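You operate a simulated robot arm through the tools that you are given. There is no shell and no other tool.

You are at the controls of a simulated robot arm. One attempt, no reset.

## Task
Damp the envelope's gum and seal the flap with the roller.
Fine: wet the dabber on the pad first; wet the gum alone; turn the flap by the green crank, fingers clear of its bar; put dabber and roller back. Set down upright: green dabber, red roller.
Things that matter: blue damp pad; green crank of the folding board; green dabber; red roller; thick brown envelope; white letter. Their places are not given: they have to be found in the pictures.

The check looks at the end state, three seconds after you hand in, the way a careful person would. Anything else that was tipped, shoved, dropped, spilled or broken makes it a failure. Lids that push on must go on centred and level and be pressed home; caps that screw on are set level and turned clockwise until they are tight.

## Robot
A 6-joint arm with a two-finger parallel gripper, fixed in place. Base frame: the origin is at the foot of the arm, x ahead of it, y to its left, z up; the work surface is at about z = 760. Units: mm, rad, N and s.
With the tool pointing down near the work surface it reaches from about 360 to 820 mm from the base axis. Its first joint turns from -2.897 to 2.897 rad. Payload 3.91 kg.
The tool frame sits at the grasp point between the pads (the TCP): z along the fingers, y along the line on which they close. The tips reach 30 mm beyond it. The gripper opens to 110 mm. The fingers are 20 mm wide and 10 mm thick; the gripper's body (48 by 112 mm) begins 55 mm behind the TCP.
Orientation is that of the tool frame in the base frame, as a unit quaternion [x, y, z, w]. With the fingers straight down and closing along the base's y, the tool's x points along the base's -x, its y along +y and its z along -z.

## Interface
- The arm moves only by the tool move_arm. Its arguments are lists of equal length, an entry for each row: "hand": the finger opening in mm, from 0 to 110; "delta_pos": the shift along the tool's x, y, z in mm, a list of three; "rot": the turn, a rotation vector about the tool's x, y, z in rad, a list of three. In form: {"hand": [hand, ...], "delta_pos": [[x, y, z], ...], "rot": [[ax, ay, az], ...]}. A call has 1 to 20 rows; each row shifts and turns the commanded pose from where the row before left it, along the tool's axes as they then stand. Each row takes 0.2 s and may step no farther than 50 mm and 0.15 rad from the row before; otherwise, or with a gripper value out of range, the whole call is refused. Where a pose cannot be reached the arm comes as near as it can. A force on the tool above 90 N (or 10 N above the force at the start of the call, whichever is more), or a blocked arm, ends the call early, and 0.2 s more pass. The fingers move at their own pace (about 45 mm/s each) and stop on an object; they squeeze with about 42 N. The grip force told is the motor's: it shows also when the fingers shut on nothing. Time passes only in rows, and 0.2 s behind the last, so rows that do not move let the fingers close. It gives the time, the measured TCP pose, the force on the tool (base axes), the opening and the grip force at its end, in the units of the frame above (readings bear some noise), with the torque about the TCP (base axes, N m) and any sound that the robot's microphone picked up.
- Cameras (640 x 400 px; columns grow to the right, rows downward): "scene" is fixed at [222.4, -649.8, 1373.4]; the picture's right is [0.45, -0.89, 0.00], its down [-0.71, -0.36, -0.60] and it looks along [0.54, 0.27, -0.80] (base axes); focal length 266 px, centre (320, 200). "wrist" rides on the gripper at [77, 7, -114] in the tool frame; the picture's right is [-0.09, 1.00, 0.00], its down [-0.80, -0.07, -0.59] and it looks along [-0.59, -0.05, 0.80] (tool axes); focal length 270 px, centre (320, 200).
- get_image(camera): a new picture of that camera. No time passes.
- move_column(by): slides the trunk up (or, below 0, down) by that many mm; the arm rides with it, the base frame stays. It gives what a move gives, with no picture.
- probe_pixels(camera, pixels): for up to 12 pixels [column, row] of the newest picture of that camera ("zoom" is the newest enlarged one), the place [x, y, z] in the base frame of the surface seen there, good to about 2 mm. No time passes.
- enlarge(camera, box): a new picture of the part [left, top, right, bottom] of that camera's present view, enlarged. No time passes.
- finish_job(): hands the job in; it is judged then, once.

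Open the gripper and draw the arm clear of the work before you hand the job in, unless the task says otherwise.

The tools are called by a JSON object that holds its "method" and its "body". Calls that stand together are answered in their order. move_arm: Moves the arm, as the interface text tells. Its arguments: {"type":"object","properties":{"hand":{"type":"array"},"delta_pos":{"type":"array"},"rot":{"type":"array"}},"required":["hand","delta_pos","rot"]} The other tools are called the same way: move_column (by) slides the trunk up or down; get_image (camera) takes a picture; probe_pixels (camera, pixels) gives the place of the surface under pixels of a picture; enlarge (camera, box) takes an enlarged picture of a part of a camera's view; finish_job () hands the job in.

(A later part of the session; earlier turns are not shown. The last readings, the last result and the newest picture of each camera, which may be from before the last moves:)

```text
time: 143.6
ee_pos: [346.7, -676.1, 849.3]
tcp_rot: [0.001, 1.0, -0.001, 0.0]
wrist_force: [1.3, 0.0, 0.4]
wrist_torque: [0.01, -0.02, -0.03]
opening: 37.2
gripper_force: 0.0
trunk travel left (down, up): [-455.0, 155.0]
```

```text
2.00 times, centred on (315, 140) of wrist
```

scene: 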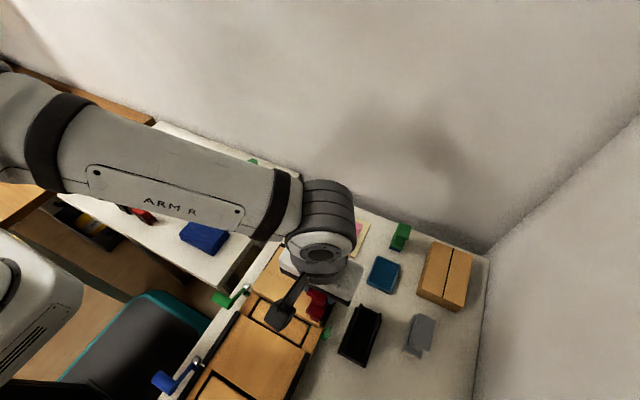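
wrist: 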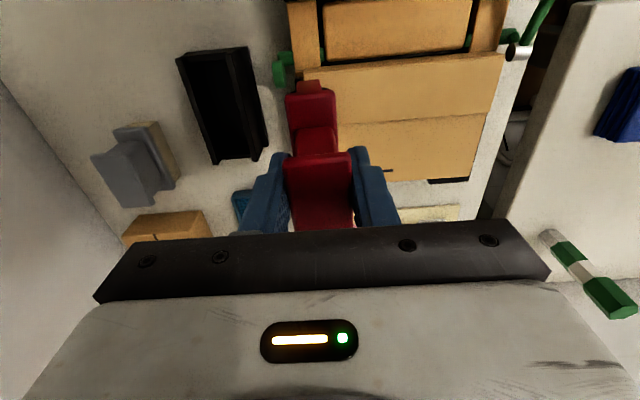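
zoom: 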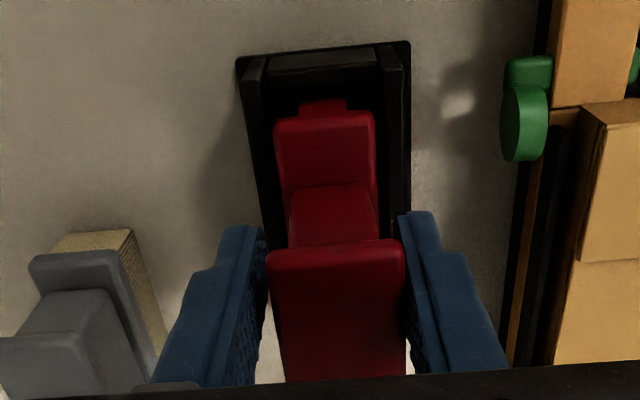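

It follows the +y finger still. I'll move further toward -y (another 7 mm) to find where it tips the other way.

{"method": "move_arm", "body": {"hand": [37, 37, 37, 37, 37, 37, 37, 37, 37, 37], "delta_pos": [[0, -1, 0], [0, -1, 0], [0, -1, 0], [0, -1, 0], [0, -1, 0], [0, -1, 0], [0, -1, 0], [0, 0, 0], [0, 0, 0], [0, 0, 0]], "rot": [[0, 0, 0], [0, 0, 0], [0, 0, 0], [0, 0, 0], [0, 0, 0], [0, 0, 0], [0, 0, 0], [0, 0, 0], [0, 0, 0], [0, 0, 0]]}}

{"method": "enlarge", "body": {"camera": "wrist", "box": [265, 40, 365, 240]}}

{"method": "probe_pixels", "body": {"camera": "zoom", "pixels": [[265, 300], [320, 300], [385, 300], [275, 360], [340, 360], [395, 360], [290, 150], [362, 150], [290, 130], [362, 130]]}}

```text
time: 145.8
ee_pos: [348.4, -682.6, 850.1]
tcp_rot: [0.0, 1.0, 0.001, 0.001]
wrist_force: [0.3, 0.2, -0.1]
wrist_torque: [-0.02, 0.03, 0.02]
opening: 37.0
gripper_force: 0.2
trunk travel left (down, up): [-455.0, 155.0]
```

```text
2.00 times, centred on (315, 140) of wrist
```

zoom: 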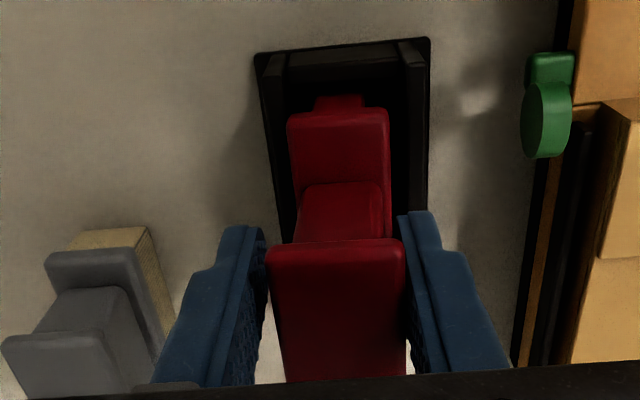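

```text
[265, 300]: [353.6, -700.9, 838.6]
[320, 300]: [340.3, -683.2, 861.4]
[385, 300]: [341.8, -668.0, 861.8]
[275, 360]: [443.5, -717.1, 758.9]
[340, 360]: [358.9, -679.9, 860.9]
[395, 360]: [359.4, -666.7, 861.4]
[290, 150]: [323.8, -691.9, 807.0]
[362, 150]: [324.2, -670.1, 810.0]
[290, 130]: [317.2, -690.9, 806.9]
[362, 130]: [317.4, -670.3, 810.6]
```

It keeps being pushed toward +y, as if the cylinder underneath rests on a flat that is turned relative to the body (rolling turned it). I'll grip it upright, set it at the -y side of the cradle, and roll it about 4 mm in +y under light pressure to turn the cylinder back in phase.

{"method": "move_arm", "body": {"hand": [37, 37, 37, 37, 35, 33, 30, 0, 0, 0], "delta_pos": [[0, 1.5, 0], [0, 1.5, 0], [0, 1.5, 0], [0, 1.5, 0], [0, 0, 0], [0, 0, 0], [0, 0, 0], [0, 0, 0], [0, 0, 0], [0, 0, -4]], "rot": [[0, 0, 0], [0, 0, 0], [0, 0, 0], [0, 0, 0], [0, 0, 0], [0, 0, 0], [0, 0, 0], [0, 0, 0], [0, 0, 0], [0, 0, 0]]}}

{"method": "enlarge", "body": {"camera": "wrist", "box": [265, 40, 365, 240]}}

{"method": "probe_pixels", "body": {"camera": "zoom", "pixels": [[265, 300], [320, 300], [385, 300], [275, 360], [340, 360], [390, 360], [290, 150], [355, 150], [285, 130], [355, 130]]}}

```text
time: 147.9
ee_pos: [346.7, -677.3, 853.9]
tcp_rot: [-0.001, 1.0, 0.0, 0.0]
wrist_force: [0.5, 1.0, -0.9]
wrist_torque: [0.01, -0.03, -0.02]
opening: 31.1
gripper_force: 41.6
trunk travel left (down, up): [-455.0, 155.0]
```

```text
2.00 times, centred on (315, 140) of wrist
```

zoom: 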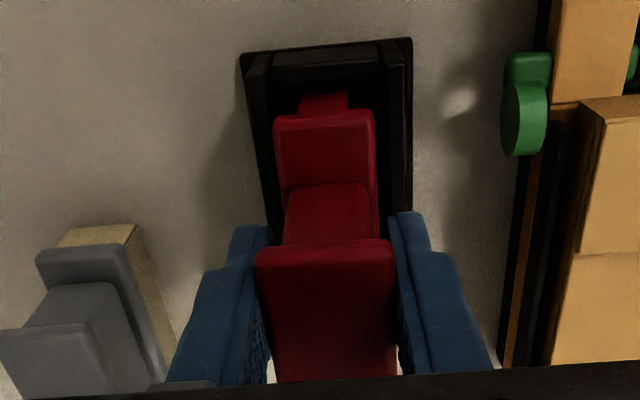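

```text
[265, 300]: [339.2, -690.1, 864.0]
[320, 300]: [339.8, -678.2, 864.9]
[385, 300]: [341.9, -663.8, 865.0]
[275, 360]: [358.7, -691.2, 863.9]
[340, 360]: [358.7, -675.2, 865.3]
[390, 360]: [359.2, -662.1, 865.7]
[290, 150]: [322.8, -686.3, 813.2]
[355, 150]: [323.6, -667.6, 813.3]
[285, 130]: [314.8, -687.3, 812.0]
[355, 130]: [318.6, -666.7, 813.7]
```

The roller is now square in the grip (earlier releases were 2–4° off toward +y in the hand). I'll centre it at y≈-674.3 while lifted 4 mm, and lower to a light touch.

{"method": "move_arm", "body": {"hand": [0, 0, 0, 0], "delta_pos": [[0, 1.5, 0], [0, 1.5, 0], [0, 0, 2], [0, 0, 0]], "rot": [[0, 0, 0], [0, 0, 0], [0, 0, 0], [0, 0, 0]]}}

{"method": "move_arm", "body": {"hand": [0, 0], "delta_pos": [[0, 0, 0.7], [0, 0, 0]], "rot": [[0, 0, 0], [0, 0, 0]]}}

{"method": "move_arm", "body": {"hand": [0, 0], "delta_pos": [[0, 0, 0.6], [0, 0, 0]], "rot": [[0, 0, 0], [0, 0, 0]]}}

{"method": "move_arm", "body": {"hand": [0, 0], "delta_pos": [[0, 0, 0.5], [0, 0, 0]], "rot": [[0, 0, 0], [0, 0, 0]]}}

```text
time: 148.9
ee_pos: [347.5, -674.8, 851.6]
tcp_rot: [0.0, 1.0, 0.001, 0.0]
wrist_force: [-0.5, -0.2, -0.9]
wrist_torque: [0.01, 0.02, 0.02]
opening: 31.0
gripper_force: 42.0
trunk travel left (down, up): [-455.0, 155.0]
```

```text
time: 149.6
ee_pos: [347.6, -674.4, 851.0]
tcp_rot: [0.0, 1.0, 0.0, 0.0]
wrist_force: [-0.5, -0.2, -1.1]
wrist_torque: [-0.02, 0.03, 0.02]
opening: 31.3
gripper_force: 42.1
trunk travel left (down, up): [-455.0, 155.0]
```

```text
time: 150.2
ee_pos: [348.4, -674.7, 852.0]
tcp_rot: [0.0, 1.0, 0.0, 0.0]
wrist_force: [0.0, 0.1, 0.2]
wrist_torque: [0.03, 0.0, 0.02]
opening: 31.2
gripper_force: 41.9
trunk travel left (down, up): [-455.0, 155.0]
```

```text
time: 150.8
ee_pos: [348.6, -673.3, 851.0]
tcp_rot: [0.0, 1.0, 0.0, 0.001]
wrist_force: [0.0, -0.2, -0.8]
wrist_torque: [0.02, 0.02, 0.02]
opening: 31.1
gripper_force: 41.8
trunk travel left (down, up): [-455.0, 155.0]
```

{"method": "move_arm", "body": {"hand": [0, 0], "delta_pos": [[0, 0, 0.4], [0, 0, 0]], "rot": [[0, 0, 0], [0, 0, 0]]}}

{"method": "move_arm", "body": {"hand": [0, 0], "delta_pos": [[0, 0, 0.4], [0, 0, 0]], "rot": [[0, 0, 0], [0, 0, 0]]}}

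{"method": "move_arm", "body": {"hand": [0, 0], "delta_pos": [[0, 0, 0.4], [0, 0, 0]], "rot": [[0, 0, 0], [0, 0, 0]]}}

```text
time: 151.3
ee_pos: [349.1, -674.8, 850.7]
tcp_rot: [0.0, 1.0, 0.0, 0.0]
wrist_force: [-0.2, 0.6, -0.6]
wrist_torque: [0.01, -0.04, 0.02]
opening: 31.4
gripper_force: 41.9
trunk travel left (down, up): [-455.0, 155.0]
```

```text
time: 151.9
ee_pos: [348.6, -673.2, 849.4]
tcp_rot: [-0.001, 1.0, -0.001, 0.0]
wrist_force: [1.0, -2.0, 4.1]
wrist_torque: [-0.09, 0.03, 0.01]
opening: 31.4
gripper_force: 41.5
trunk travel left (down, up): [-455.0, 155.0]
```

```text
time: 152.6
ee_pos: [347.6, -674.4, 849.9]
tcp_rot: [0.0, 1.0, 0.0, 0.001]
wrist_force: [1.1, -2.9, 9.4]
wrist_torque: [-0.19, 0.03, -0.01]
opening: 31.0
gripper_force: 41.7
trunk travel left (down, up): [-455.0, 155.0]
```

Fy -2.9 N with this torque fits the cylinder touching the right rail, so the true centre is slightly further toward -y (about -675.7). I'll lift, shift 1.3 mm toward -y and set down again.

{"method": "move_arm", "body": {"hand": [0, 0, 0, 0, 0], "delta_pos": [[0, 0, -2], [0, 0, -1], [0, -1.3, 0], [0, 0, 1.6], [0, 0, 0]], "rot": [[0, 0, 0], [0, 0, 0], [0, 0, 0], [0, 0, 0], [0, 0, 0]]}}

{"method": "move_arm", "body": {"hand": [0, 0], "delta_pos": [[0, 0, 0.6], [0, 0, 0]], "rot": [[0, 0, 0], [0, 0, 0]]}}

{"method": "move_arm", "body": {"hand": [0, 0], "delta_pos": [[0, 0, 0.5], [0, 0, 0]], "rot": [[0, 0, 0], [0, 0, 0]]}}

{"method": "enlarge", "body": {"camera": "wrist", "box": [265, 40, 365, 240]}}

```text
time: 153.8
ee_pos: [346.3, -674.6, 850.9]
tcp_rot: [0.001, 1.0, 0.001, 0.0]
wrist_force: [0.2, 0.7, -1.0]
wrist_torque: [0.02, -0.01, 0.0]
opening: 31.1
gripper_force: 42.0
trunk travel left (down, up): [-455.0, 155.0]
```

```text
time: 154.3
ee_pos: [346.7, -674.8, 850.9]
tcp_rot: [0.0, 1.0, 0.001, -0.001]
wrist_force: [-0.2, 0.4, -0.4]
wrist_torque: [-0.02, 0.04, 0.0]
opening: 31.4
gripper_force: 41.9
trunk travel left (down, up): [-455.0, 155.0]
```

```text
time: 154.9
ee_pos: [348.4, -674.5, 849.7]
tcp_rot: [0.001, 1.0, 0.0, 0.001]
wrist_force: [-1.5, -2.1, 2.6]
wrist_torque: [-0.06, 0.17, 0.01]
opening: 31.1
gripper_force: 41.7
trunk travel left (down, up): [-455.0, 155.0]
```

```text
2.00 times, centred on (315, 140) of wrist
```

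zoom: 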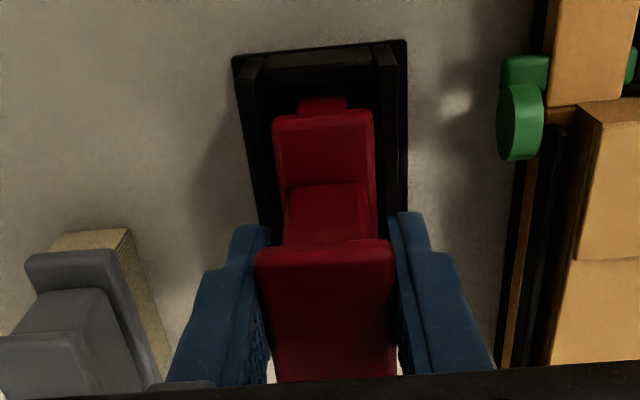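

The plate is still closer to the right rail (right gap about 4 px, left about 10) and Fy is still negative. I'll lift and shift another 1.8 mm toward -y.

{"method": "move_arm", "body": {"hand": [0, 0, 0, 0, 0], "delta_pos": [[0, 0, -2], [0, -0.9, -0.5], [0, -0.9, 0], [0, 0, 1.4], [0, 0, 0]], "rot": [[0, 0, 0], [0, 0, 0], [0, 0, 0], [0, 0, 0], [0, 0, 0]]}}

{"method": "move_arm", "body": {"hand": [0, 0], "delta_pos": [[0, 0, 0.6], [0, 0, 0]], "rot": [[0, 0, 0], [0, 0, 0]]}}

{"method": "move_arm", "body": {"hand": [0, 0], "delta_pos": [[0, 0, 0.5], [0, 0, 0]], "rot": [[0, 0, 0], [0, 0, 0]]}}

{"method": "enlarge", "body": {"camera": "wrist", "box": [265, 40, 365, 240]}}

```text
time: 156.2
ee_pos: [346.7, -678.1, 851.3]
tcp_rot: [0.001, 1.0, 0.0, 0.0]
wrist_force: [0.2, 0.0, -0.8]
wrist_torque: [-0.02, 0.01, 0.03]
opening: 31.1
gripper_force: 42.6
trunk travel left (down, up): [-455.0, 155.0]
```

```text
time: 156.8
ee_pos: [347.2, -676.8, 849.7]
tcp_rot: [0.0, 1.0, -0.001, -0.001]
wrist_force: [0.2, -0.1, -1.1]
wrist_torque: [0.02, 0.0, 0.01]
opening: 31.4
gripper_force: 42.1
trunk travel left (down, up): [-455.0, 155.0]
```

```text
time: 157.3
ee_pos: [347.6, -675.9, 849.7]
tcp_rot: [0.0, 1.0, 0.0, 0.0]
wrist_force: [0.0, -0.5, 1.4]
wrist_torque: [-0.04, 0.01, -0.01]
opening: 31.2
gripper_force: 42.0
trunk travel left (down, up): [-455.0, 155.0]
```

```text
2.00 times, centred on (315, 140) of wrist
```

zoom: 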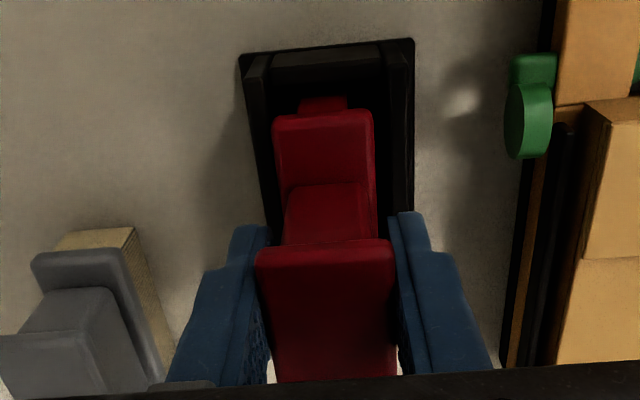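

Contact is light (1.4 N) and Fy is nearly zero. I'll press a touch more to confirm no sideways force.

{"method": "move_arm", "body": {"hand": [0, 0], "delta_pos": [[0, 0, 0.4], [0, 0, 0]], "rot": [[0, 0, 0], [0, 0, 0]]}}

```text
time: 157.9
ee_pos: [347.6, -677.8, 849.9]
tcp_rot: [0.001, 1.0, 0.0, 0.0]
wrist_force: [-1.5, 0.3, 3.2]
wrist_torque: [0.01, 0.13, -0.02]
opening: 31.3
gripper_force: 42.1
trunk travel left (down, up): [-455.0, 155.0]
```

No sideways load now (Fy 0.3 N). I'll ease off 0.2 mm and open very slowly, then check whether it stands by itself.

{"method": "move_arm", "body": {"hand": [0, 30.5, 31, 31.5, 32, 32.5, 33, 33.5, 34, 34.5, 35, 36, 37, 37, 37, 37], "delta_pos": [[0, 0, -0.2], [0, 0, 0], [0, 0, 0], [0, 0, 0], [0, 0, 0], [0, 0, 0], [0, 0, 0], [0, 0, 0], [0, 0, 0], [0, 0, 0], [0, 0, 0], [0, 0, 0], [0, 0, 0], [0, 0, 0], [0, 0, 0], [0, 0, 0]], "rot": [[0, 0, 0], [0, 0, 0], [0, 0, 0], [0, 0, 0], [0, 0, 0], [0, 0, 0], [0, 0, 0], [0, 0, 0], [0, 0, 0], [0, 0, 0], [0, 0, 0], [0, 0, 0], [0, 0, 0], [0, 0, 0], [0, 0, 0], [0, 0, 0]]}}

{"method": "enlarge", "body": {"camera": "wrist", "box": [265, 40, 365, 240]}}

```text
time: 161.3
ee_pos: [347.9, -677.3, 850.1]
tcp_rot: [0.0, 1.0, 0.0, 0.001]
wrist_force: [0.0, -0.4, 0.3]
wrist_torque: [0.0, -0.01, -0.02]
opening: 37.3
gripper_force: 0.0
trunk travel left (down, up): [-455.0, 155.0]
```

```text
2.00 times, centred on (315, 140) of wrist
```

zoom: 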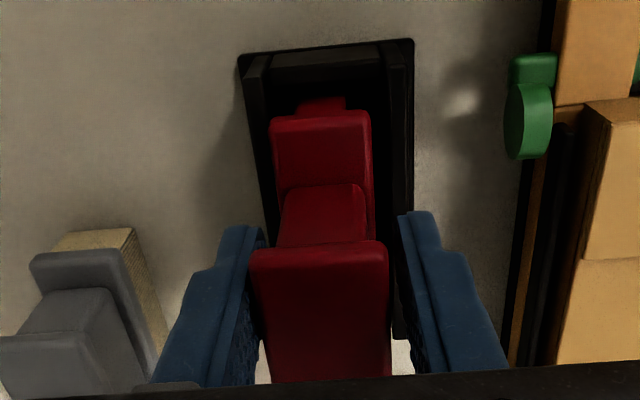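

Now it leans slightly to -y, so the balanced middle is between, at about y -675.8. I'll shift +1.3 mm, regrip, lift a little and set down again there.

{"method": "move_arm", "body": {"hand": [37, 37, 35, 33, 31, 0, 0, 0, 0, 0], "delta_pos": [[0, 0.7, 0], [0, 0.7, 0], [0, 0, 0], [0, 0, 0], [0, 0, 0], [0, 0, 0], [0, 0, 0], [0, 0, -2], [0, 0, -1], [0, 0, 0]], "rot": [[0, 0, 0], [0, 0, 0], [0, 0, 0], [0, 0, 0], [0, 0, 0], [0, 0, 0], [0, 0, 0], [0, 0, 0], [0, 0, 0], [0, 0, 0]]}}

{"method": "move_arm", "body": {"hand": [0], "delta_pos": [[0, 0, 0]], "rot": [[0, 0, 0]]}}

{"method": "move_arm", "body": {"hand": [0], "delta_pos": [[0, 0, 0]], "rot": [[0, 0, 0]]}}

{"method": "enlarge", "body": {"camera": "wrist", "box": [265, 40, 365, 240]}}

```text
time: 163.6
ee_pos: [346.4, -675.4, 852.1]
tcp_rot: [0.0, 1.0, 0.0, 0.0]
wrist_force: [-0.2, 0.5, -1.8]
wrist_torque: [-0.02, 0.0, 0.03]
opening: 31.2
gripper_force: 42.2
trunk travel left (down, up): [-455.0, 155.0]
```

```text
time: 163.9
ee_pos: [346.9, -674.7, 852.6]
tcp_rot: [0.0, 1.0, 0.001, 0.0]
wrist_force: [0.0, 0.4, -0.8]
wrist_torque: [-0.01, 0.03, -0.02]
opening: 31.2
gripper_force: 41.8
trunk travel left (down, up): [-455.0, 155.0]
```

```text
time: 164.3
ee_pos: [346.7, -676.1, 851.9]
tcp_rot: [0.0, 1.0, -0.001, 0.0]
wrist_force: [0.7, 0.5, -1.8]
wrist_torque: [0.01, 0.01, 0.0]
opening: 30.9
gripper_force: 42.0
trunk travel left (down, up): [-455.0, 155.0]
```

```text
2.00 times, centred on (315, 140) of wrist
```

zoom: 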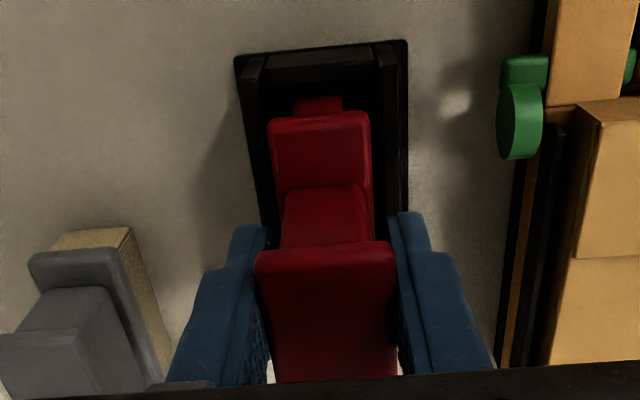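

In this grip the roller leans about 1.6° toward +y (plate offset -7.5 px vs -2.4 neutral). I'll tilt the tool by 0.028 rad about x to make the roller truly vertical, then lower to light contact.

{"method": "move_arm", "body": {"hand": [0, 0, 0], "delta_pos": [[0, 0, 0], [0, 0, 1.0], [0, 0, 0]], "rot": [[-0.028, 0, 0], [0, 0, 0], [0, 0, 0]]}}

{"method": "move_arm", "body": {"hand": [0, 0], "delta_pos": [[0, 0, 0.5], [0, 0, 0]], "rot": [[0, 0, 0], [0, 0, 0]]}}

{"method": "move_arm", "body": {"hand": [0, 0], "delta_pos": [[0, 0, 0.5], [0, 0, 0]], "rot": [[0, 0, 0], [0, 0, 0]]}}

{"method": "enlarge", "body": {"camera": "wrist", "box": [265, 40, 365, 240]}}

{"method": "probe_pixels", "body": {"camera": "zoom", "pixels": [[265, 300], [320, 300], [385, 300], [275, 360], [340, 360], [390, 360], [280, 150], [360, 150], [280, 130], [360, 130]]}}

```text
time: 165.2
ee_pos: [346.8, -675.2, 852.0]
tcp_rot: [0.001, 1.0, 0.014, -0.001]
wrist_force: [0.5, 0.0, -1.0]
wrist_torque: [-0.02, 0.02, 0.01]
opening: 31.1
gripper_force: 42.1
trunk travel left (down, up): [-455.0, 155.0]
```

```text
time: 165.8
ee_pos: [348.1, -675.6, 851.7]
tcp_rot: [0.0, 1.0, 0.014, 0.0]
wrist_force: [-0.3, -0.4, -1.5]
wrist_torque: [-0.02, 0.07, -0.03]
opening: 31.4
gripper_force: 42.4
trunk travel left (down, up): [-455.0, 155.0]
```

```text
time: 166.3
ee_pos: [347.6, -676.1, 849.8]
tcp_rot: [0.0, 1.0, 0.014, 0.0]
wrist_force: [0.1, 0.0, -1.9]
wrist_torque: [-0.02, 0.01, -0.01]
opening: 31.0
gripper_force: 41.9
trunk travel left (down, up): [-455.0, 155.0]
```

```text
2.00 times, centred on (315, 140) of wrist
```

zoom: 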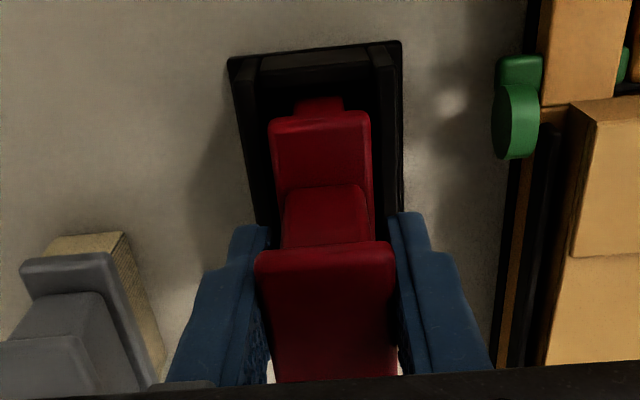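

```text
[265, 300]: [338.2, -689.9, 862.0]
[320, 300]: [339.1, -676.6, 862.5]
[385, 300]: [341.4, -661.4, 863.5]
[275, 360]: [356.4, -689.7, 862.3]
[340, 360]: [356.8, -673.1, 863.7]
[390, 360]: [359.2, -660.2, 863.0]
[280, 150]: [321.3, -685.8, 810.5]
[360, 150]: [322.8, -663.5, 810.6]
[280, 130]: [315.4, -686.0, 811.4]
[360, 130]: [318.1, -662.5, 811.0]
```

The plate is level now (810.5/810.6), but about 1 mm right of centre between the rails. I'll shift -0.9 mm in y and lower to light contact.

{"method": "move_arm", "body": {"hand": [0, 0, 0], "delta_pos": [[0, -0.9, 0], [0, 0, 0.4], [0, 0, 0]], "rot": [[0, 0, 0], [0, 0, 0], [0, 0, 0]]}}

{"method": "move_arm", "body": {"hand": [0, 0], "delta_pos": [[0, 0, 0.5], [0, 0, 0]], "rot": [[0, 0, 0], [0, 0, 0]]}}

{"method": "move_arm", "body": {"hand": [0, 0], "delta_pos": [[0, 0, 0.4], [0, 0, 0]], "rot": [[0, 0, 0], [0, 0, 0]]}}

```text
time: 167.2
ee_pos: [347.3, -676.3, 849.1]
tcp_rot: [0.0, 1.0, 0.015, 0.001]
wrist_force: [-0.7, -0.3, -1.9]
wrist_torque: [-0.01, -0.01, -0.01]
opening: 31.3
gripper_force: 42.2
trunk travel left (down, up): [-455.0, 155.0]
```

```text
time: 167.8
ee_pos: [346.3, -676.6, 849.8]
tcp_rot: [0.0, 1.0, 0.014, -0.001]
wrist_force: [-0.3, 0.0, -0.1]
wrist_torque: [0.0, 0.04, -0.02]
opening: 31.2
gripper_force: 42.2
trunk travel left (down, up): [-455.0, 155.0]
```

```text
time: 168.3
ee_pos: [346.9, -675.8, 850.1]
tcp_rot: [0.0, 1.0, 0.014, 0.0]
wrist_force: [-0.4, 0.1, 1.0]
wrist_torque: [0.01, 0.02, -0.01]
opening: 31.3
gripper_force: 42.1
trunk travel left (down, up): [-455.0, 155.0]
```

Contact is light with no sideways force. I'll open very slowly and see if it stands.

{"method": "move_arm", "body": {"hand": [30.5, 31, 31.5, 32, 32.5, 33, 33.5, 34, 34.5, 35, 35.5, 36, 37, 37, 37, 37], "delta_pos": [[0, 0, 0], [0, 0, 0], [0, 0, 0], [0, 0, 0], [0, 0, 0], [0, 0, 0], [0, 0, 0], [0, 0, 0], [0, 0, 0], [0, 0, 0], [0, 0, 0], [0, 0, 0], [0, 0, 0], [0, 0, 0], [0, 0, 0], [0, 0, 0]], "rot": [[0, 0, 0], [0, 0, 0], [0, 0, 0], [0, 0, 0], [0, 0, 0], [0, 0, 0], [0, 0, 0], [0, 0, 0], [0, 0, 0], [0, 0, 0], [0, 0, 0], [0, 0, 0], [0, 0, 0], [0, 0, 0], [0, 0, 0], [0, 0, 0]]}}

{"method": "enlarge", "body": {"camera": "wrist", "box": [265, 40, 365, 240]}}

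{"method": "probe_pixels", "body": {"camera": "zoom", "pixels": [[270, 300], [320, 300], [380, 300], [280, 360], [340, 360], [380, 360], [285, 150], [355, 150], [285, 130], [355, 130]]}}

```text
time: 171.8
ee_pos: [347.2, -677.3, 848.4]
tcp_rot: [0.001, 1.0, 0.014, 0.0]
wrist_force: [0.7, 0.4, -0.8]
wrist_torque: [-0.01, -0.04, 0.0]
opening: 37.0
gripper_force: 0.1
trunk travel left (down, up): [-455.0, 155.0]
```

```text
2.00 times, centred on (315, 140) of wrist
```

zoom: 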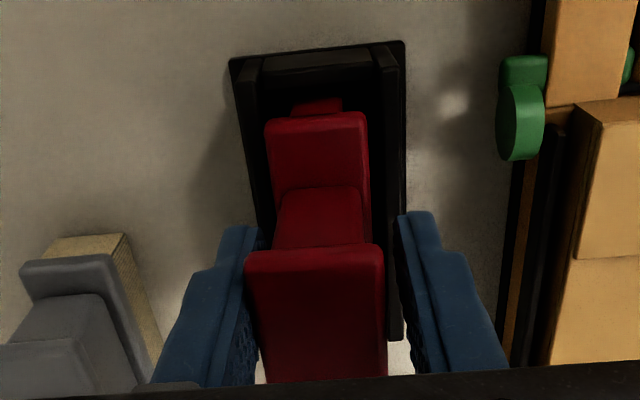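

```text
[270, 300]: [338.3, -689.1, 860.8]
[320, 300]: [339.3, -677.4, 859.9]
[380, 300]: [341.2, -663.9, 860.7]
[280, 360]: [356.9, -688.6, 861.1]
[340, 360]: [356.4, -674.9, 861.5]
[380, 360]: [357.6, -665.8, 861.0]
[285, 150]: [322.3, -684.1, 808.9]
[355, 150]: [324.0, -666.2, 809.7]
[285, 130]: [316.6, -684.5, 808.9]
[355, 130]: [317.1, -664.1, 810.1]
```

The cap is level (860.8/860.7) and slightly left of the hand's centre. I'll open a bit more in small steps to see whether it now stands by itself.

{"method": "move_arm", "body": {"hand": [38, 39, 40, 41, 42, 43, 44, 45, 45, 45, 45], "delta_pos": [[0, 0, 0], [0, 0, 0], [0, 0, 0], [0, 0, 0], [0, 0, 0], [0, 0, 0], [0, 0, 0], [0, 0, 0], [0, 0, 0], [0, 0, 0], [0, 0, 0]], "rot": [[0, 0, 0], [0, 0, 0], [0, 0, 0], [0, 0, 0], [0, 0, 0], [0, 0, 0], [0, 0, 0], [0, 0, 0], [0, 0, 0], [0, 0, 0], [0, 0, 0]]}}

{"method": "enlarge", "body": {"camera": "wrist", "box": [265, 40, 365, 240]}}

{"method": "probe_pixels", "body": {"camera": "zoom", "pixels": [[270, 300], [320, 300], [370, 300], [280, 360], [340, 360], [370, 360], [285, 150], [355, 150], [285, 130], [355, 130]]}}

```text
time: 174.2
ee_pos: [347.4, -677.4, 849.3]
tcp_rot: [0.001, 1.0, 0.014, 0.001]
wrist_force: [-0.4, 0.0, -0.4]
wrist_torque: [0.01, 0.0, -0.01]
opening: 44.9
gripper_force: 0.1
trunk travel left (down, up): [-455.0, 155.0]
```

```text
2.00 times, centred on (315, 140) of wrist
```

zoom: 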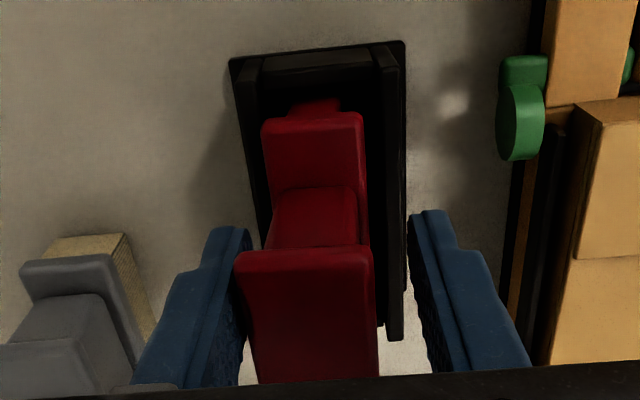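

```text
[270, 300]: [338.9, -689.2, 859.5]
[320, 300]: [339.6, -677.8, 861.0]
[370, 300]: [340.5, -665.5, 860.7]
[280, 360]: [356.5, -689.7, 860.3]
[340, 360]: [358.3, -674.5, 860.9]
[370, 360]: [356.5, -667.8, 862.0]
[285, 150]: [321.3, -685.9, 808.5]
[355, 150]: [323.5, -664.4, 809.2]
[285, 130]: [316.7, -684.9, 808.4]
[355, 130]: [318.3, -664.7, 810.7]
```

It slowly follows the left finger, leaning about 5° to -y. So I'll use one finger as a gentle pusher: square up the tool, push the cap back toward upright with the left finger, then back off and see where it stays.

{"method": "move_arm", "body": {"hand": [45, 45, 45, 45, 45, 45, 45, 45, 45], "delta_pos": [[0, 0, 0], [0, 1, 0], [0, 1, 0], [0, 1, 0], [0, 1, 0], [0, 1, 0], [0, 1, 0], [0, 0, 0], [0, 0, 0]], "rot": [[0.028, 0, 0], [0, 0, 0], [0, 0, 0], [0, 0, 0], [0, 0, 0], [0, 0, 0], [0, 0, 0], [0, 0, 0], [0, 0, 0]]}}

{"method": "enlarge", "body": {"camera": "wrist", "box": [265, 40, 365, 240]}}

{"method": "probe_pixels", "body": {"camera": "zoom", "pixels": [[255, 300], [310, 300], [365, 300], [265, 360], [320, 360], [370, 360], [275, 150], [345, 150], [275, 130], [345, 130]]}}

```text
time: 176.2
ee_pos: [348.3, -669.9, 849.9]
tcp_rot: [0.0, 1.0, 0.0, 0.0]
wrist_force: [0.3, -0.4, -0.5]
wrist_torque: [0.0, -0.03, 0.0]
opening: 45.1
gripper_force: 0.1
trunk travel left (down, up): [-455.0, 155.0]
```

```text
2.00 times, centred on (315, 140) of wrist
```

zoom: 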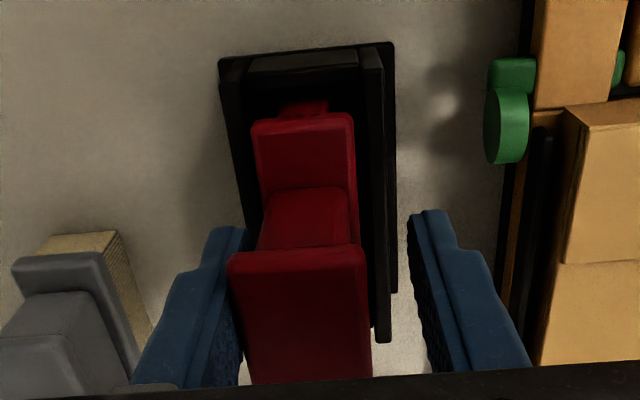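

```text
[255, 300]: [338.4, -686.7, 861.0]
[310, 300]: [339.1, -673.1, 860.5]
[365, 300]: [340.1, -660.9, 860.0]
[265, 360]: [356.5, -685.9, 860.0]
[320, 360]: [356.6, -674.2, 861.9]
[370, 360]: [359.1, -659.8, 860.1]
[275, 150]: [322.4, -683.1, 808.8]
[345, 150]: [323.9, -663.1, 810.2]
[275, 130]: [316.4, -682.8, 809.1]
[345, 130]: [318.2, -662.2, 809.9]
```

The roller now reads within about 0.3° of upright. I'll back the left finger off by 3 mm and see whether it stays.

{"method": "move_arm", "body": {"hand": [45, 45, 45, 45, 45, 45, 45], "delta_pos": [[0, -0.5, 0], [0, -0.5, 0], [0, -1, 0], [0, -1, 0], [0, 0, 0], [0, 0, 0], [0, 0, 0]], "rot": [[0, 0, 0], [0, 0, 0], [0, 0, 0], [0, 0, 0], [0, 0, 0], [0, 0, 0], [0, 0, 0]]}}

{"method": "enlarge", "body": {"camera": "wrist", "box": [265, 40, 365, 240]}}

{"method": "probe_pixels", "body": {"camera": "zoom", "pixels": [[255, 300], [310, 300], [365, 300], [265, 360], [320, 360], [370, 360], [275, 150], [345, 150], [275, 130], [345, 130]]}}

```text
time: 177.8
ee_pos: [347.9, -673.0, 849.6]
tcp_rot: [0.0, 1.0, 0.0, 0.0]
wrist_force: [-0.2, -0.1, -0.9]
wrist_torque: [0.0, -0.03, -0.02]
opening: 44.9
gripper_force: 0.2
trunk travel left (down, up): [-455.0, 155.0]
```

```text
2.00 times, centred on (315, 140) of wrist
```

zoom: 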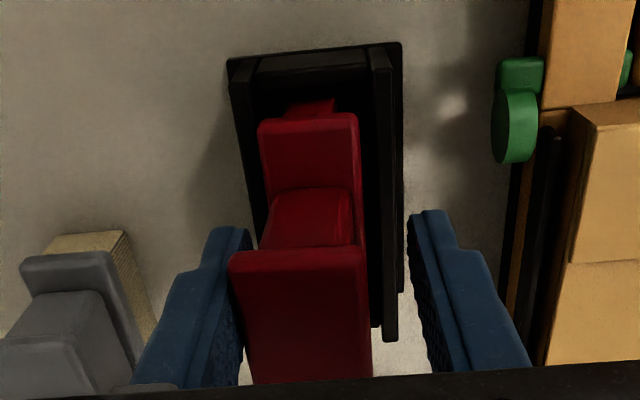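

```text
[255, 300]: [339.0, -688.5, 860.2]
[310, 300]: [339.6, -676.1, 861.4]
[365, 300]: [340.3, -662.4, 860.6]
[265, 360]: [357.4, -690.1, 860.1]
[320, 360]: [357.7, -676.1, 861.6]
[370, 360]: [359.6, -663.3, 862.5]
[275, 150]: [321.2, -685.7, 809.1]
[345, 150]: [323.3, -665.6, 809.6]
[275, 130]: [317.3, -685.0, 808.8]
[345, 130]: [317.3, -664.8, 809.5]
```

It followed the left finger again, so the balance point is further toward +y. I'll push it 5 mm in +y and see whether it leaves the finger.

{"method": "move_arm", "body": {"hand": [45, 45, 45, 45, 45, 45, 45, 45], "delta_pos": [[0, 1, 0], [0, 1, 0], [0, 1, 0], [0, 1, 0], [0, 1, 0], [0, 0, 0], [0, 0, 0], [0, 0, 0]], "rot": [[0, 0, 0], [0, 0, 0], [0, 0, 0], [0, 0, 0], [0, 0, 0], [0, 0, 0], [0, 0, 0], [0, 0, 0]]}}

{"method": "enlarge", "body": {"camera": "wrist", "box": [265, 40, 365, 240]}}

```text
time: 179.6
ee_pos: [346.4, -668.7, 848.6]
tcp_rot: [0.0, 1.0, 0.0, 0.0]
wrist_force: [0.2, -0.2, -0.3]
wrist_torque: [0.02, -0.01, 0.01]
opening: 45.1
gripper_force: 0.0
trunk travel left (down, up): [-455.0, 155.0]
```

```text
2.00 times, centred on (315, 140) of wrist
```

zoom: 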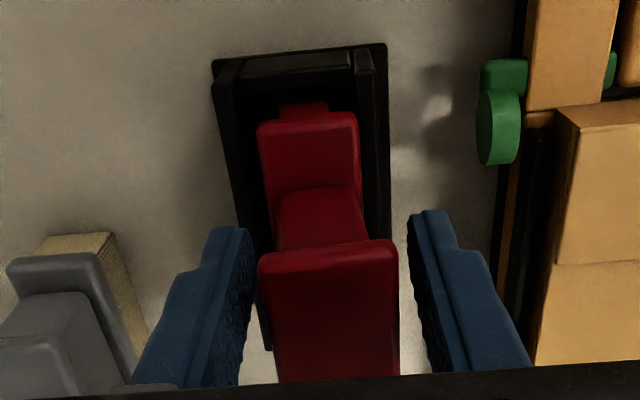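

It has left the left finger and sits between the two without touching. I'll wait a second and look again to see if it's standing or moving.

{"method": "move_arm", "body": {"hand": [45, 45, 45, 45, 45], "delta_pos": [[0, 0, 0], [0, 0, 0], [0, 0, 0], [0, 0, 0], [0, 0, 0]], "rot": [[0, 0, 0], [0, 0, 0], [0, 0, 0], [0, 0, 0], [0, 0, 0]]}}

{"method": "enlarge", "body": {"camera": "wrist", "box": [265, 40, 365, 240]}}

{"method": "probe_pixels", "body": {"camera": "zoom", "pixels": [[275, 300], [330, 300], [390, 300], [285, 360], [340, 360], [390, 360], [275, 150], [350, 150], [275, 130], [350, 130]]}}

```text
time: 180.8
ee_pos: [346.8, -667.8, 848.6]
tcp_rot: [0.0, 1.0, 0.0, 0.001]
wrist_force: [0.1, 0.8, 0.4]
wrist_torque: [0.0, 0.01, 0.01]
opening: 44.8
gripper_force: 0.0
trunk travel left (down, up): [-455.0, 155.0]
```

```text
2.00 times, centred on (315, 140) of wrist
```

zoom: 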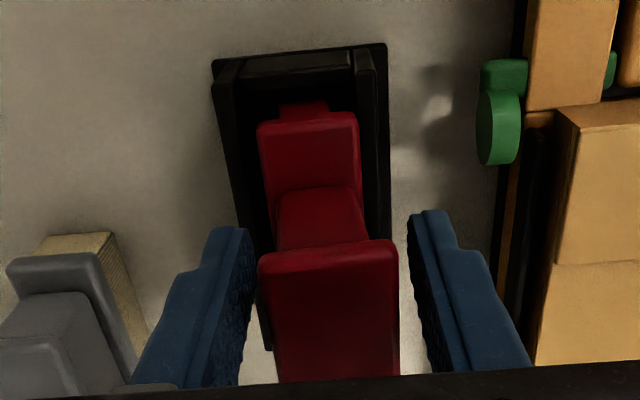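

```text
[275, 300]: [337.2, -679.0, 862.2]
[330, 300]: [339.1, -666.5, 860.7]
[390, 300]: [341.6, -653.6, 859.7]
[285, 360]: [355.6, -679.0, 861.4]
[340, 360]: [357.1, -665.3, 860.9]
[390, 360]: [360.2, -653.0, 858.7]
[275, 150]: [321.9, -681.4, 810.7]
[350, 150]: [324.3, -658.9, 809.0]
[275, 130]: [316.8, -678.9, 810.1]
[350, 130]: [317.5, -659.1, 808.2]
```

It's standing free and still, but at about 5.4° toward +y: the cylinder has rolled up against the right rail and stops there. So if I set it down upright with the cylinder already touching that rail, it should stay upright. I'll regrip, lift 3 mm and check how it sits in the hand.

{"method": "move_arm", "body": {"hand": [45, 45, 42, 39, 36, 33, 30, 0, 0, 0, 0, 0], "delta_pos": [[0, -1, 0], [0, -1, 0], [0, 0, 0], [0, 0, 0], [0, 0, 0], [0, 0, 0], [0, 0, 0], [0, 0, 0], [0, 0, 0], [0, 0, -2], [0, 0, -2], [0, 0, 0]], "rot": [[0, 0, 0], [0, 0, 0], [0, 0, 0], [0, 0, 0], [0, 0, 0], [0, 0, 0], [0, 0, 0], [0, 0, 0], [0, 0, 0], [0, 0, 0], [0, 0, 0], [0, 0, 0]]}}

{"method": "enlarge", "body": {"camera": "wrist", "box": [265, 40, 365, 240]}}

{"method": "probe_pixels", "body": {"camera": "zoom", "pixels": [[265, 300], [325, 300], [385, 300], [275, 360], [330, 360], [385, 360], [275, 150], [355, 150], [275, 130], [355, 130]]}}

```text
time: 183.3
ee_pos: [348.1, -670.4, 852.8]
tcp_rot: [-0.001, 1.0, 0.0, -0.001]
wrist_force: [0.1, -0.9, -2.2]
wrist_torque: [0.0, 0.01, 0.01]
opening: 31.5
gripper_force: 42.0
trunk travel left (down, up): [-455.0, 155.0]
```

```text
2.00 times, centred on (315, 140) of wrist
```

zoom: 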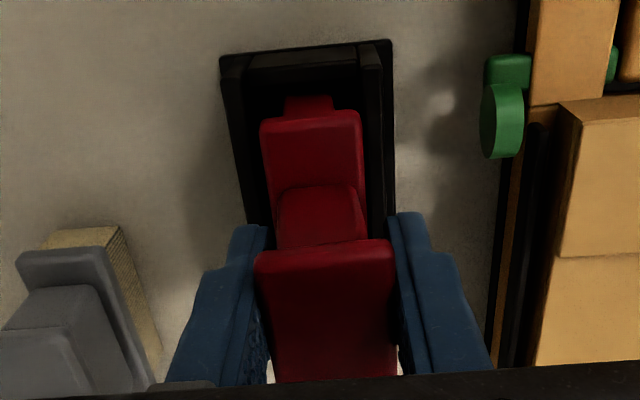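

```text
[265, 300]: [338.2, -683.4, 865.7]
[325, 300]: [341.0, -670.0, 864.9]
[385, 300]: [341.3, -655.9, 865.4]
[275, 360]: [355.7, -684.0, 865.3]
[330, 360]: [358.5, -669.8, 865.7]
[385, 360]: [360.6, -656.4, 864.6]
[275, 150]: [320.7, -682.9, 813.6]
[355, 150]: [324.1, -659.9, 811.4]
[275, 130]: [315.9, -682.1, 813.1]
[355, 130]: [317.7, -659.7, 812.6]
```

In the hand it still leans about 3.6° to +y (plate offset -14 px). I'll shift 3.2 mm toward -y and tilt the tool 0.049 rad so the roller is nearly upright, then check.

{"method": "move_arm", "body": {"hand": [0, 0, 0, 0, 0, 0], "delta_pos": [[0, -1.6, 0], [0, -1.6, 0], [0, 0, 0], [0, 0, 0], [0, 0, 0], [0, 0, 0]], "rot": [[0, 0, 0], [0, 0, 0], [-0.025, 0, 0], [-0.024, 0, 0], [0, 0, 0], [0, 0, 0]]}}

{"method": "enlarge", "body": {"camera": "wrist", "box": [265, 40, 365, 240]}}

{"method": "probe_pixels", "body": {"camera": "zoom", "pixels": [[265, 300], [325, 300], [385, 300], [275, 360], [330, 360], [385, 360], [275, 150], [355, 150], [275, 130], [355, 130]]}}

```text
time: 184.8
ee_pos: [347.3, -673.5, 854.0]
tcp_rot: [0.001, 1.0, 0.025, 0.0]
wrist_force: [0.5, 0.2, -1.4]
wrist_torque: [0.03, -0.01, 0.0]
opening: 31.2
gripper_force: 42.1
trunk travel left (down, up): [-455.0, 155.0]
```

```text
2.00 times, centred on (315, 140) of wrist
```

zoom: 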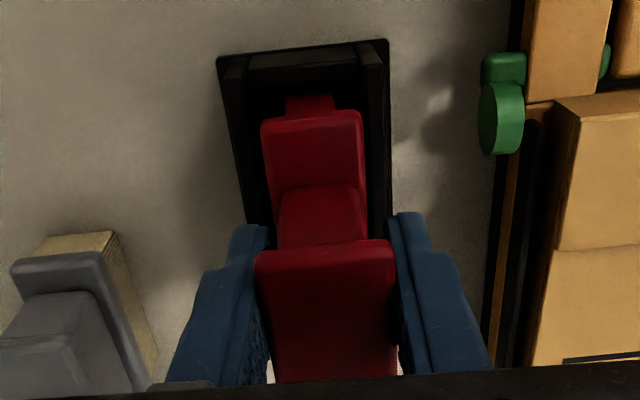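

```text
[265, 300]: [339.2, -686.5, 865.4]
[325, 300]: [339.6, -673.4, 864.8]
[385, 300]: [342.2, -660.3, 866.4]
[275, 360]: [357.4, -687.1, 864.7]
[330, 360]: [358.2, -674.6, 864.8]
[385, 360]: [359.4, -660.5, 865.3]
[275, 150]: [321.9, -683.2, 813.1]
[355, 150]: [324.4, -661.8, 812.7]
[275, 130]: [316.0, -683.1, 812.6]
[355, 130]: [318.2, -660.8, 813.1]
```

By the probes the roller is vertical now (cap and plate both centred at y≈-673.3, level). I'll lower to just above the floor and watch for sideways contact with the right rail.

{"method": "move_arm", "body": {"hand": [0, 0, 0], "delta_pos": [[0, 0, 1.5], [0, 0, 1.2], [0, 0, 0]], "rot": [[0, 0, 0], [0, 0, 0], [0, 0, 0]]}}

{"method": "move_arm", "body": {"hand": [0, 0], "delta_pos": [[0, 0.4, 0], [0, 0, 0]], "rot": [[0, 0, 0], [0, 0, 0]]}}

{"method": "move_arm", "body": {"hand": [0, 0], "delta_pos": [[0, 0.4, 0], [0, 0, 0]], "rot": [[0, 0, 0], [0, 0, 0]]}}

```text
time: 185.6
ee_pos: [348.2, -674.4, 851.6]
tcp_rot: [0.001, 1.0, 0.024, 0.0]
wrist_force: [-0.5, -0.2, -1.2]
wrist_torque: [0.01, 0.03, 0.01]
opening: 31.3
gripper_force: 41.5
trunk travel left (down, up): [-455.0, 155.0]
```

```text
time: 186.2
ee_pos: [347.6, -674.2, 849.0]
tcp_rot: [0.0, 1.0, 0.025, 0.0]
wrist_force: [0.2, 0.6, -1.4]
wrist_torque: [0.02, 0.03, -0.03]
opening: 31.2
gripper_force: 42.0
trunk travel left (down, up): [-455.0, 155.0]
```

```text
time: 186.8
ee_pos: [345.3, -672.8, 850.2]
tcp_rot: [0.0, 1.0, 0.025, 0.001]
wrist_force: [0.4, 0.5, -1.1]
wrist_torque: [0.03, 0.01, 0.0]
opening: 31.3
gripper_force: 42.1
trunk travel left (down, up): [-455.0, 155.0]
```

No rail contact yet (Fy about 0). I'll continue toward +y in 0.5 mm steps until the sideways force shows.

{"method": "move_arm", "body": {"hand": [0, 0], "delta_pos": [[0, 0.5, 0], [0, 0, 0]], "rot": [[0, 0, 0], [0, 0, 0]]}}

{"method": "move_arm", "body": {"hand": [0, 0], "delta_pos": [[0, 0.5, 0], [0, 0, 0]], "rot": [[0, 0, 0], [0, 0, 0]]}}

{"method": "move_arm", "body": {"hand": [0, 0], "delta_pos": [[0, 0.5, 0], [0, 0, 0]], "rot": [[0, 0, 0], [0, 0, 0]]}}

{"method": "move_arm", "body": {"hand": [0, 0], "delta_pos": [[0, 0.5, 0], [0, 0, 0]], "rot": [[0, 0, 0], [0, 0, 0]]}}

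```text
time: 187.3
ee_pos: [348.5, -671.1, 850.9]
tcp_rot: [0.001, 1.0, 0.024, -0.001]
wrist_force: [0.2, 0.2, -2.3]
wrist_torque: [0.03, 0.03, 0.0]
opening: 31.3
gripper_force: 42.0
trunk travel left (down, up): [-455.0, 155.0]
```

```text
time: 187.9
ee_pos: [347.8, -672.4, 851.2]
tcp_rot: [0.0, 1.0, 0.025, 0.0]
wrist_force: [0.8, -2.3, -1.5]
wrist_torque: [-0.12, 0.0, 0.04]
opening: 31.3
gripper_force: 41.8
trunk travel left (down, up): [-455.0, 155.0]
```

```text
time: 188.6
ee_pos: [347.2, -671.2, 850.7]
tcp_rot: [0.001, 1.0, 0.024, 0.0]
wrist_force: [0.6, -5.4, -1.3]
wrist_torque: [-0.4, -0.07, 0.04]
opening: 31.2
gripper_force: 41.9
trunk travel left (down, up): [-455.0, 155.0]
```

```text
time: 189.2
ee_pos: [346.9, -673.0, 851.1]
tcp_rot: [0.001, 1.0, 0.025, 0.0]
wrist_force: [3.1, -10.1, 0.6]
wrist_torque: [-0.61, -0.13, 0.02]
opening: 31.3
gripper_force: 42.0
trunk travel left (down, up): [-455.0, 155.0]
```

Rail contact is found (Fy reached -10 N at the last step). I'll back off 1.2 mm so it just touches, and check the lean again.

{"method": "move_arm", "body": {"hand": [0, 0, 0], "delta_pos": [[0, -0.6, 0], [0, -0.6, 0], [0, 0, 0]], "rot": [[0, 0, 0], [0, 0, 0], [0, 0, 0]]}}

{"method": "enlarge", "body": {"camera": "wrist", "box": [265, 40, 365, 240]}}

{"method": "probe_pixels", "body": {"camera": "zoom", "pixels": [[265, 300], [325, 300], [385, 300], [275, 360], [330, 360], [385, 360], [275, 150], [355, 150], [275, 130], [355, 130]]}}

```text
time: 189.9
ee_pos: [347.0, -671.4, 850.2]
tcp_rot: [0.0, 1.0, 0.026, 0.0]
wrist_force: [-0.6, -1.7, -1.0]
wrist_torque: [-0.14, 0.06, 0.03]
opening: 31.4
gripper_force: 41.5
trunk travel left (down, up): [-455.0, 155.0]
```

```text
2.00 times, centred on (315, 140) of wrist
```

zoom: 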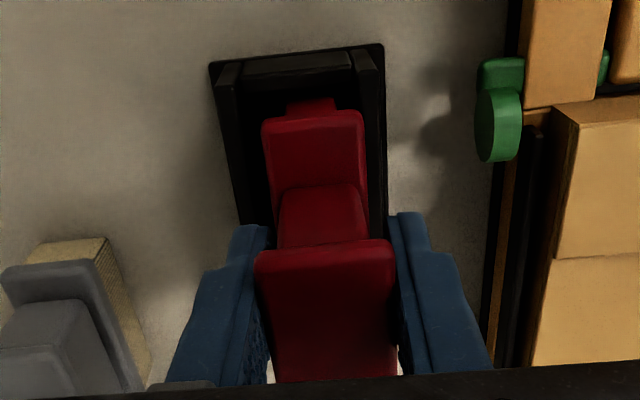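

```text
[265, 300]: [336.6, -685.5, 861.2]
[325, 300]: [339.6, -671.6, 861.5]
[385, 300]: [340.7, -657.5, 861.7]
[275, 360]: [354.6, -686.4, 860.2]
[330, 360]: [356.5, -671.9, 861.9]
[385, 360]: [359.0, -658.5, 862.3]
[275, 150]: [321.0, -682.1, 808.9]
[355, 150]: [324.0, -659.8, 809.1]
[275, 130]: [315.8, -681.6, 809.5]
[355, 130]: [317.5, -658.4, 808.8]
```

The roller is now about 0.9° toward -y, and I want a slight lean toward the rail instead. I'll tilt the tool back 0.03 rad, and follow with a shift of about +2 mm until it just touches the rail again.

{"method": "move_arm", "body": {"hand": [0, 0, 0, 0], "delta_pos": [[0, 0, 0], [0, 0.8, 0], [0, 0.8, 0], [0, 0, 0]], "rot": [[0.03, 0, 0], [0, 0, 0], [0, 0, 0], [0, 0, 0]]}}

{"method": "move_arm", "body": {"hand": [0, 0], "delta_pos": [[0, 0.4, 0], [0, 0, 0]], "rot": [[0, 0, 0], [0, 0, 0]]}}

{"method": "move_arm", "body": {"hand": [0, 0], "delta_pos": [[0, 0.4, 0], [0, 0, 0]], "rot": [[0, 0, 0], [0, 0, 0]]}}

```text
time: 190.9
ee_pos: [347.9, -669.9, 849.4]
tcp_rot: [0.0, 1.0, 0.01, 0.0]
wrist_force: [0.3, -0.1, -1.6]
wrist_torque: [-0.02, 0.03, 0.0]
opening: 31.3
gripper_force: 42.4
trunk travel left (down, up): [-455.0, 155.0]
```

```text
time: 191.6
ee_pos: [347.2, -669.3, 850.8]
tcp_rot: [0.0, 1.0, 0.009, 0.0]
wrist_force: [0.8, -0.5, -1.9]
wrist_torque: [-0.01, -0.03, -0.02]
opening: 31.2
gripper_force: 42.0
trunk travel left (down, up): [-455.0, 155.0]
```

```text
time: 192.2
ee_pos: [347.3, -669.5, 850.3]
tcp_rot: [0.0, 1.0, 0.01, 0.0]
wrist_force: [0.6, 0.0, -0.9]
wrist_torque: [0.0, -0.02, 0.0]
opening: 31.3
gripper_force: 42.2
trunk travel left (down, up): [-455.0, 155.0]
```

{"method": "move_arm", "body": {"hand": [0, 0], "delta_pos": [[0, 0.4, 0], [0, 0, 0]], "rot": [[0, 0, 0], [0, 0, 0]]}}

{"method": "move_arm", "body": {"hand": [0, 0], "delta_pos": [[0, 0.4, 0], [0, 0, 0]], "rot": [[0, 0, 0], [0, 0, 0]]}}

{"method": "enlarge", "body": {"camera": "wrist", "box": [265, 40, 365, 240]}}

{"method": "probe_pixels", "body": {"camera": "zoom", "pixels": [[265, 300], [325, 300], [385, 300], [275, 360], [330, 360], [385, 360], [275, 150], [355, 150], [275, 130], [355, 130]]}}

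```text
time: 192.8
ee_pos: [347.8, -670.3, 850.7]
tcp_rot: [0.001, 1.0, 0.011, 0.0]
wrist_force: [-0.2, -3.9, -2.1]
wrist_torque: [-0.24, 0.04, 0.04]
opening: 31.4
gripper_force: 42.0
trunk travel left (down, up): [-455.0, 155.0]
```

```text
time: 193.3
ee_pos: [345.8, -670.1, 851.0]
tcp_rot: [0.002, 1.0, 0.01, 0.0]
wrist_force: [1.6, -9.4, -1.1]
wrist_torque: [-0.57, -0.12, 0.0]
opening: 31.1
gripper_force: 41.9
trunk travel left (down, up): [-455.0, 155.0]
```

```text
2.00 times, centred on (315, 140) of wrist
```

zoom: 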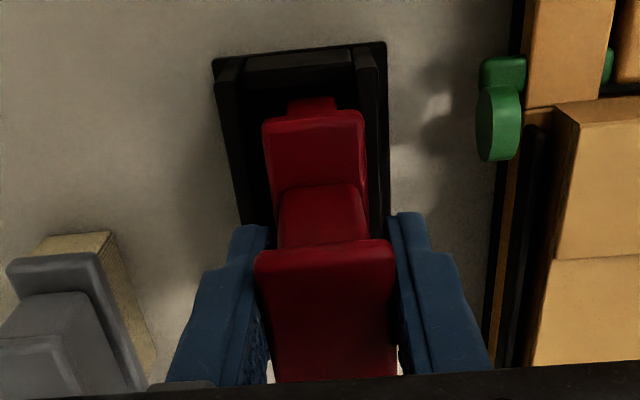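

```text
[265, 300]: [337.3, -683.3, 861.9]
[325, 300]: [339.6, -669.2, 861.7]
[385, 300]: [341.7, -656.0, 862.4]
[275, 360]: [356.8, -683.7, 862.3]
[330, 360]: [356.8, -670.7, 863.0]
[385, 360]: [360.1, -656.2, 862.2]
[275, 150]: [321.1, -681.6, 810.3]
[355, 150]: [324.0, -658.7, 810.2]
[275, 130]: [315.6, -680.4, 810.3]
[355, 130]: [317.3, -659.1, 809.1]
```

The lean is now about +0.6° toward the rail. I'll back off 0.9 mm to just touch the rail, then lower to the floor.

{"method": "move_arm", "body": {"hand": [0, 0, 0], "delta_pos": [[0, -0.9, 0], [0, 0, 0.4], [0, 0, 0]], "rot": [[0, 0, 0], [0, 0, 0], [0, 0, 0]]}}

{"method": "move_arm", "body": {"hand": [0, 0], "delta_pos": [[0, 0, 0.4], [0, 0, 0]], "rot": [[0, 0, 0], [0, 0, 0]]}}

{"method": "move_arm", "body": {"hand": [0, 0], "delta_pos": [[0, 0, 0.4], [0, 0, 0]], "rot": [[0, 0, 0], [0, 0, 0]]}}

```text
time: 194.2
ee_pos: [348.0, -670.1, 850.5]
tcp_rot: [0.001, 1.0, 0.011, -0.001]
wrist_force: [-1.8, -4.4, -0.1]
wrist_torque: [-0.26, 0.08, 0.06]
opening: 31.3
gripper_force: 42.2
trunk travel left (down, up): [-455.0, 155.0]
```

```text
time: 194.8
ee_pos: [348.7, -669.4, 849.3]
tcp_rot: [0.001, 1.0, 0.01, 0.0]
wrist_force: [-1.8, -2.8, 0.6]
wrist_torque: [-0.18, 0.1, 0.02]
opening: 31.3
gripper_force: 42.1
trunk travel left (down, up): [-455.0, 155.0]
```

```text
time: 195.3
ee_pos: [348.8, -669.9, 848.6]
tcp_rot: [0.001, 1.0, 0.009, 0.0]
wrist_force: [-0.4, -0.7, 1.6]
wrist_torque: [0.0, 0.07, 0.02]
opening: 31.5
gripper_force: 42.1
trunk travel left (down, up): [-455.0, 155.0]
```

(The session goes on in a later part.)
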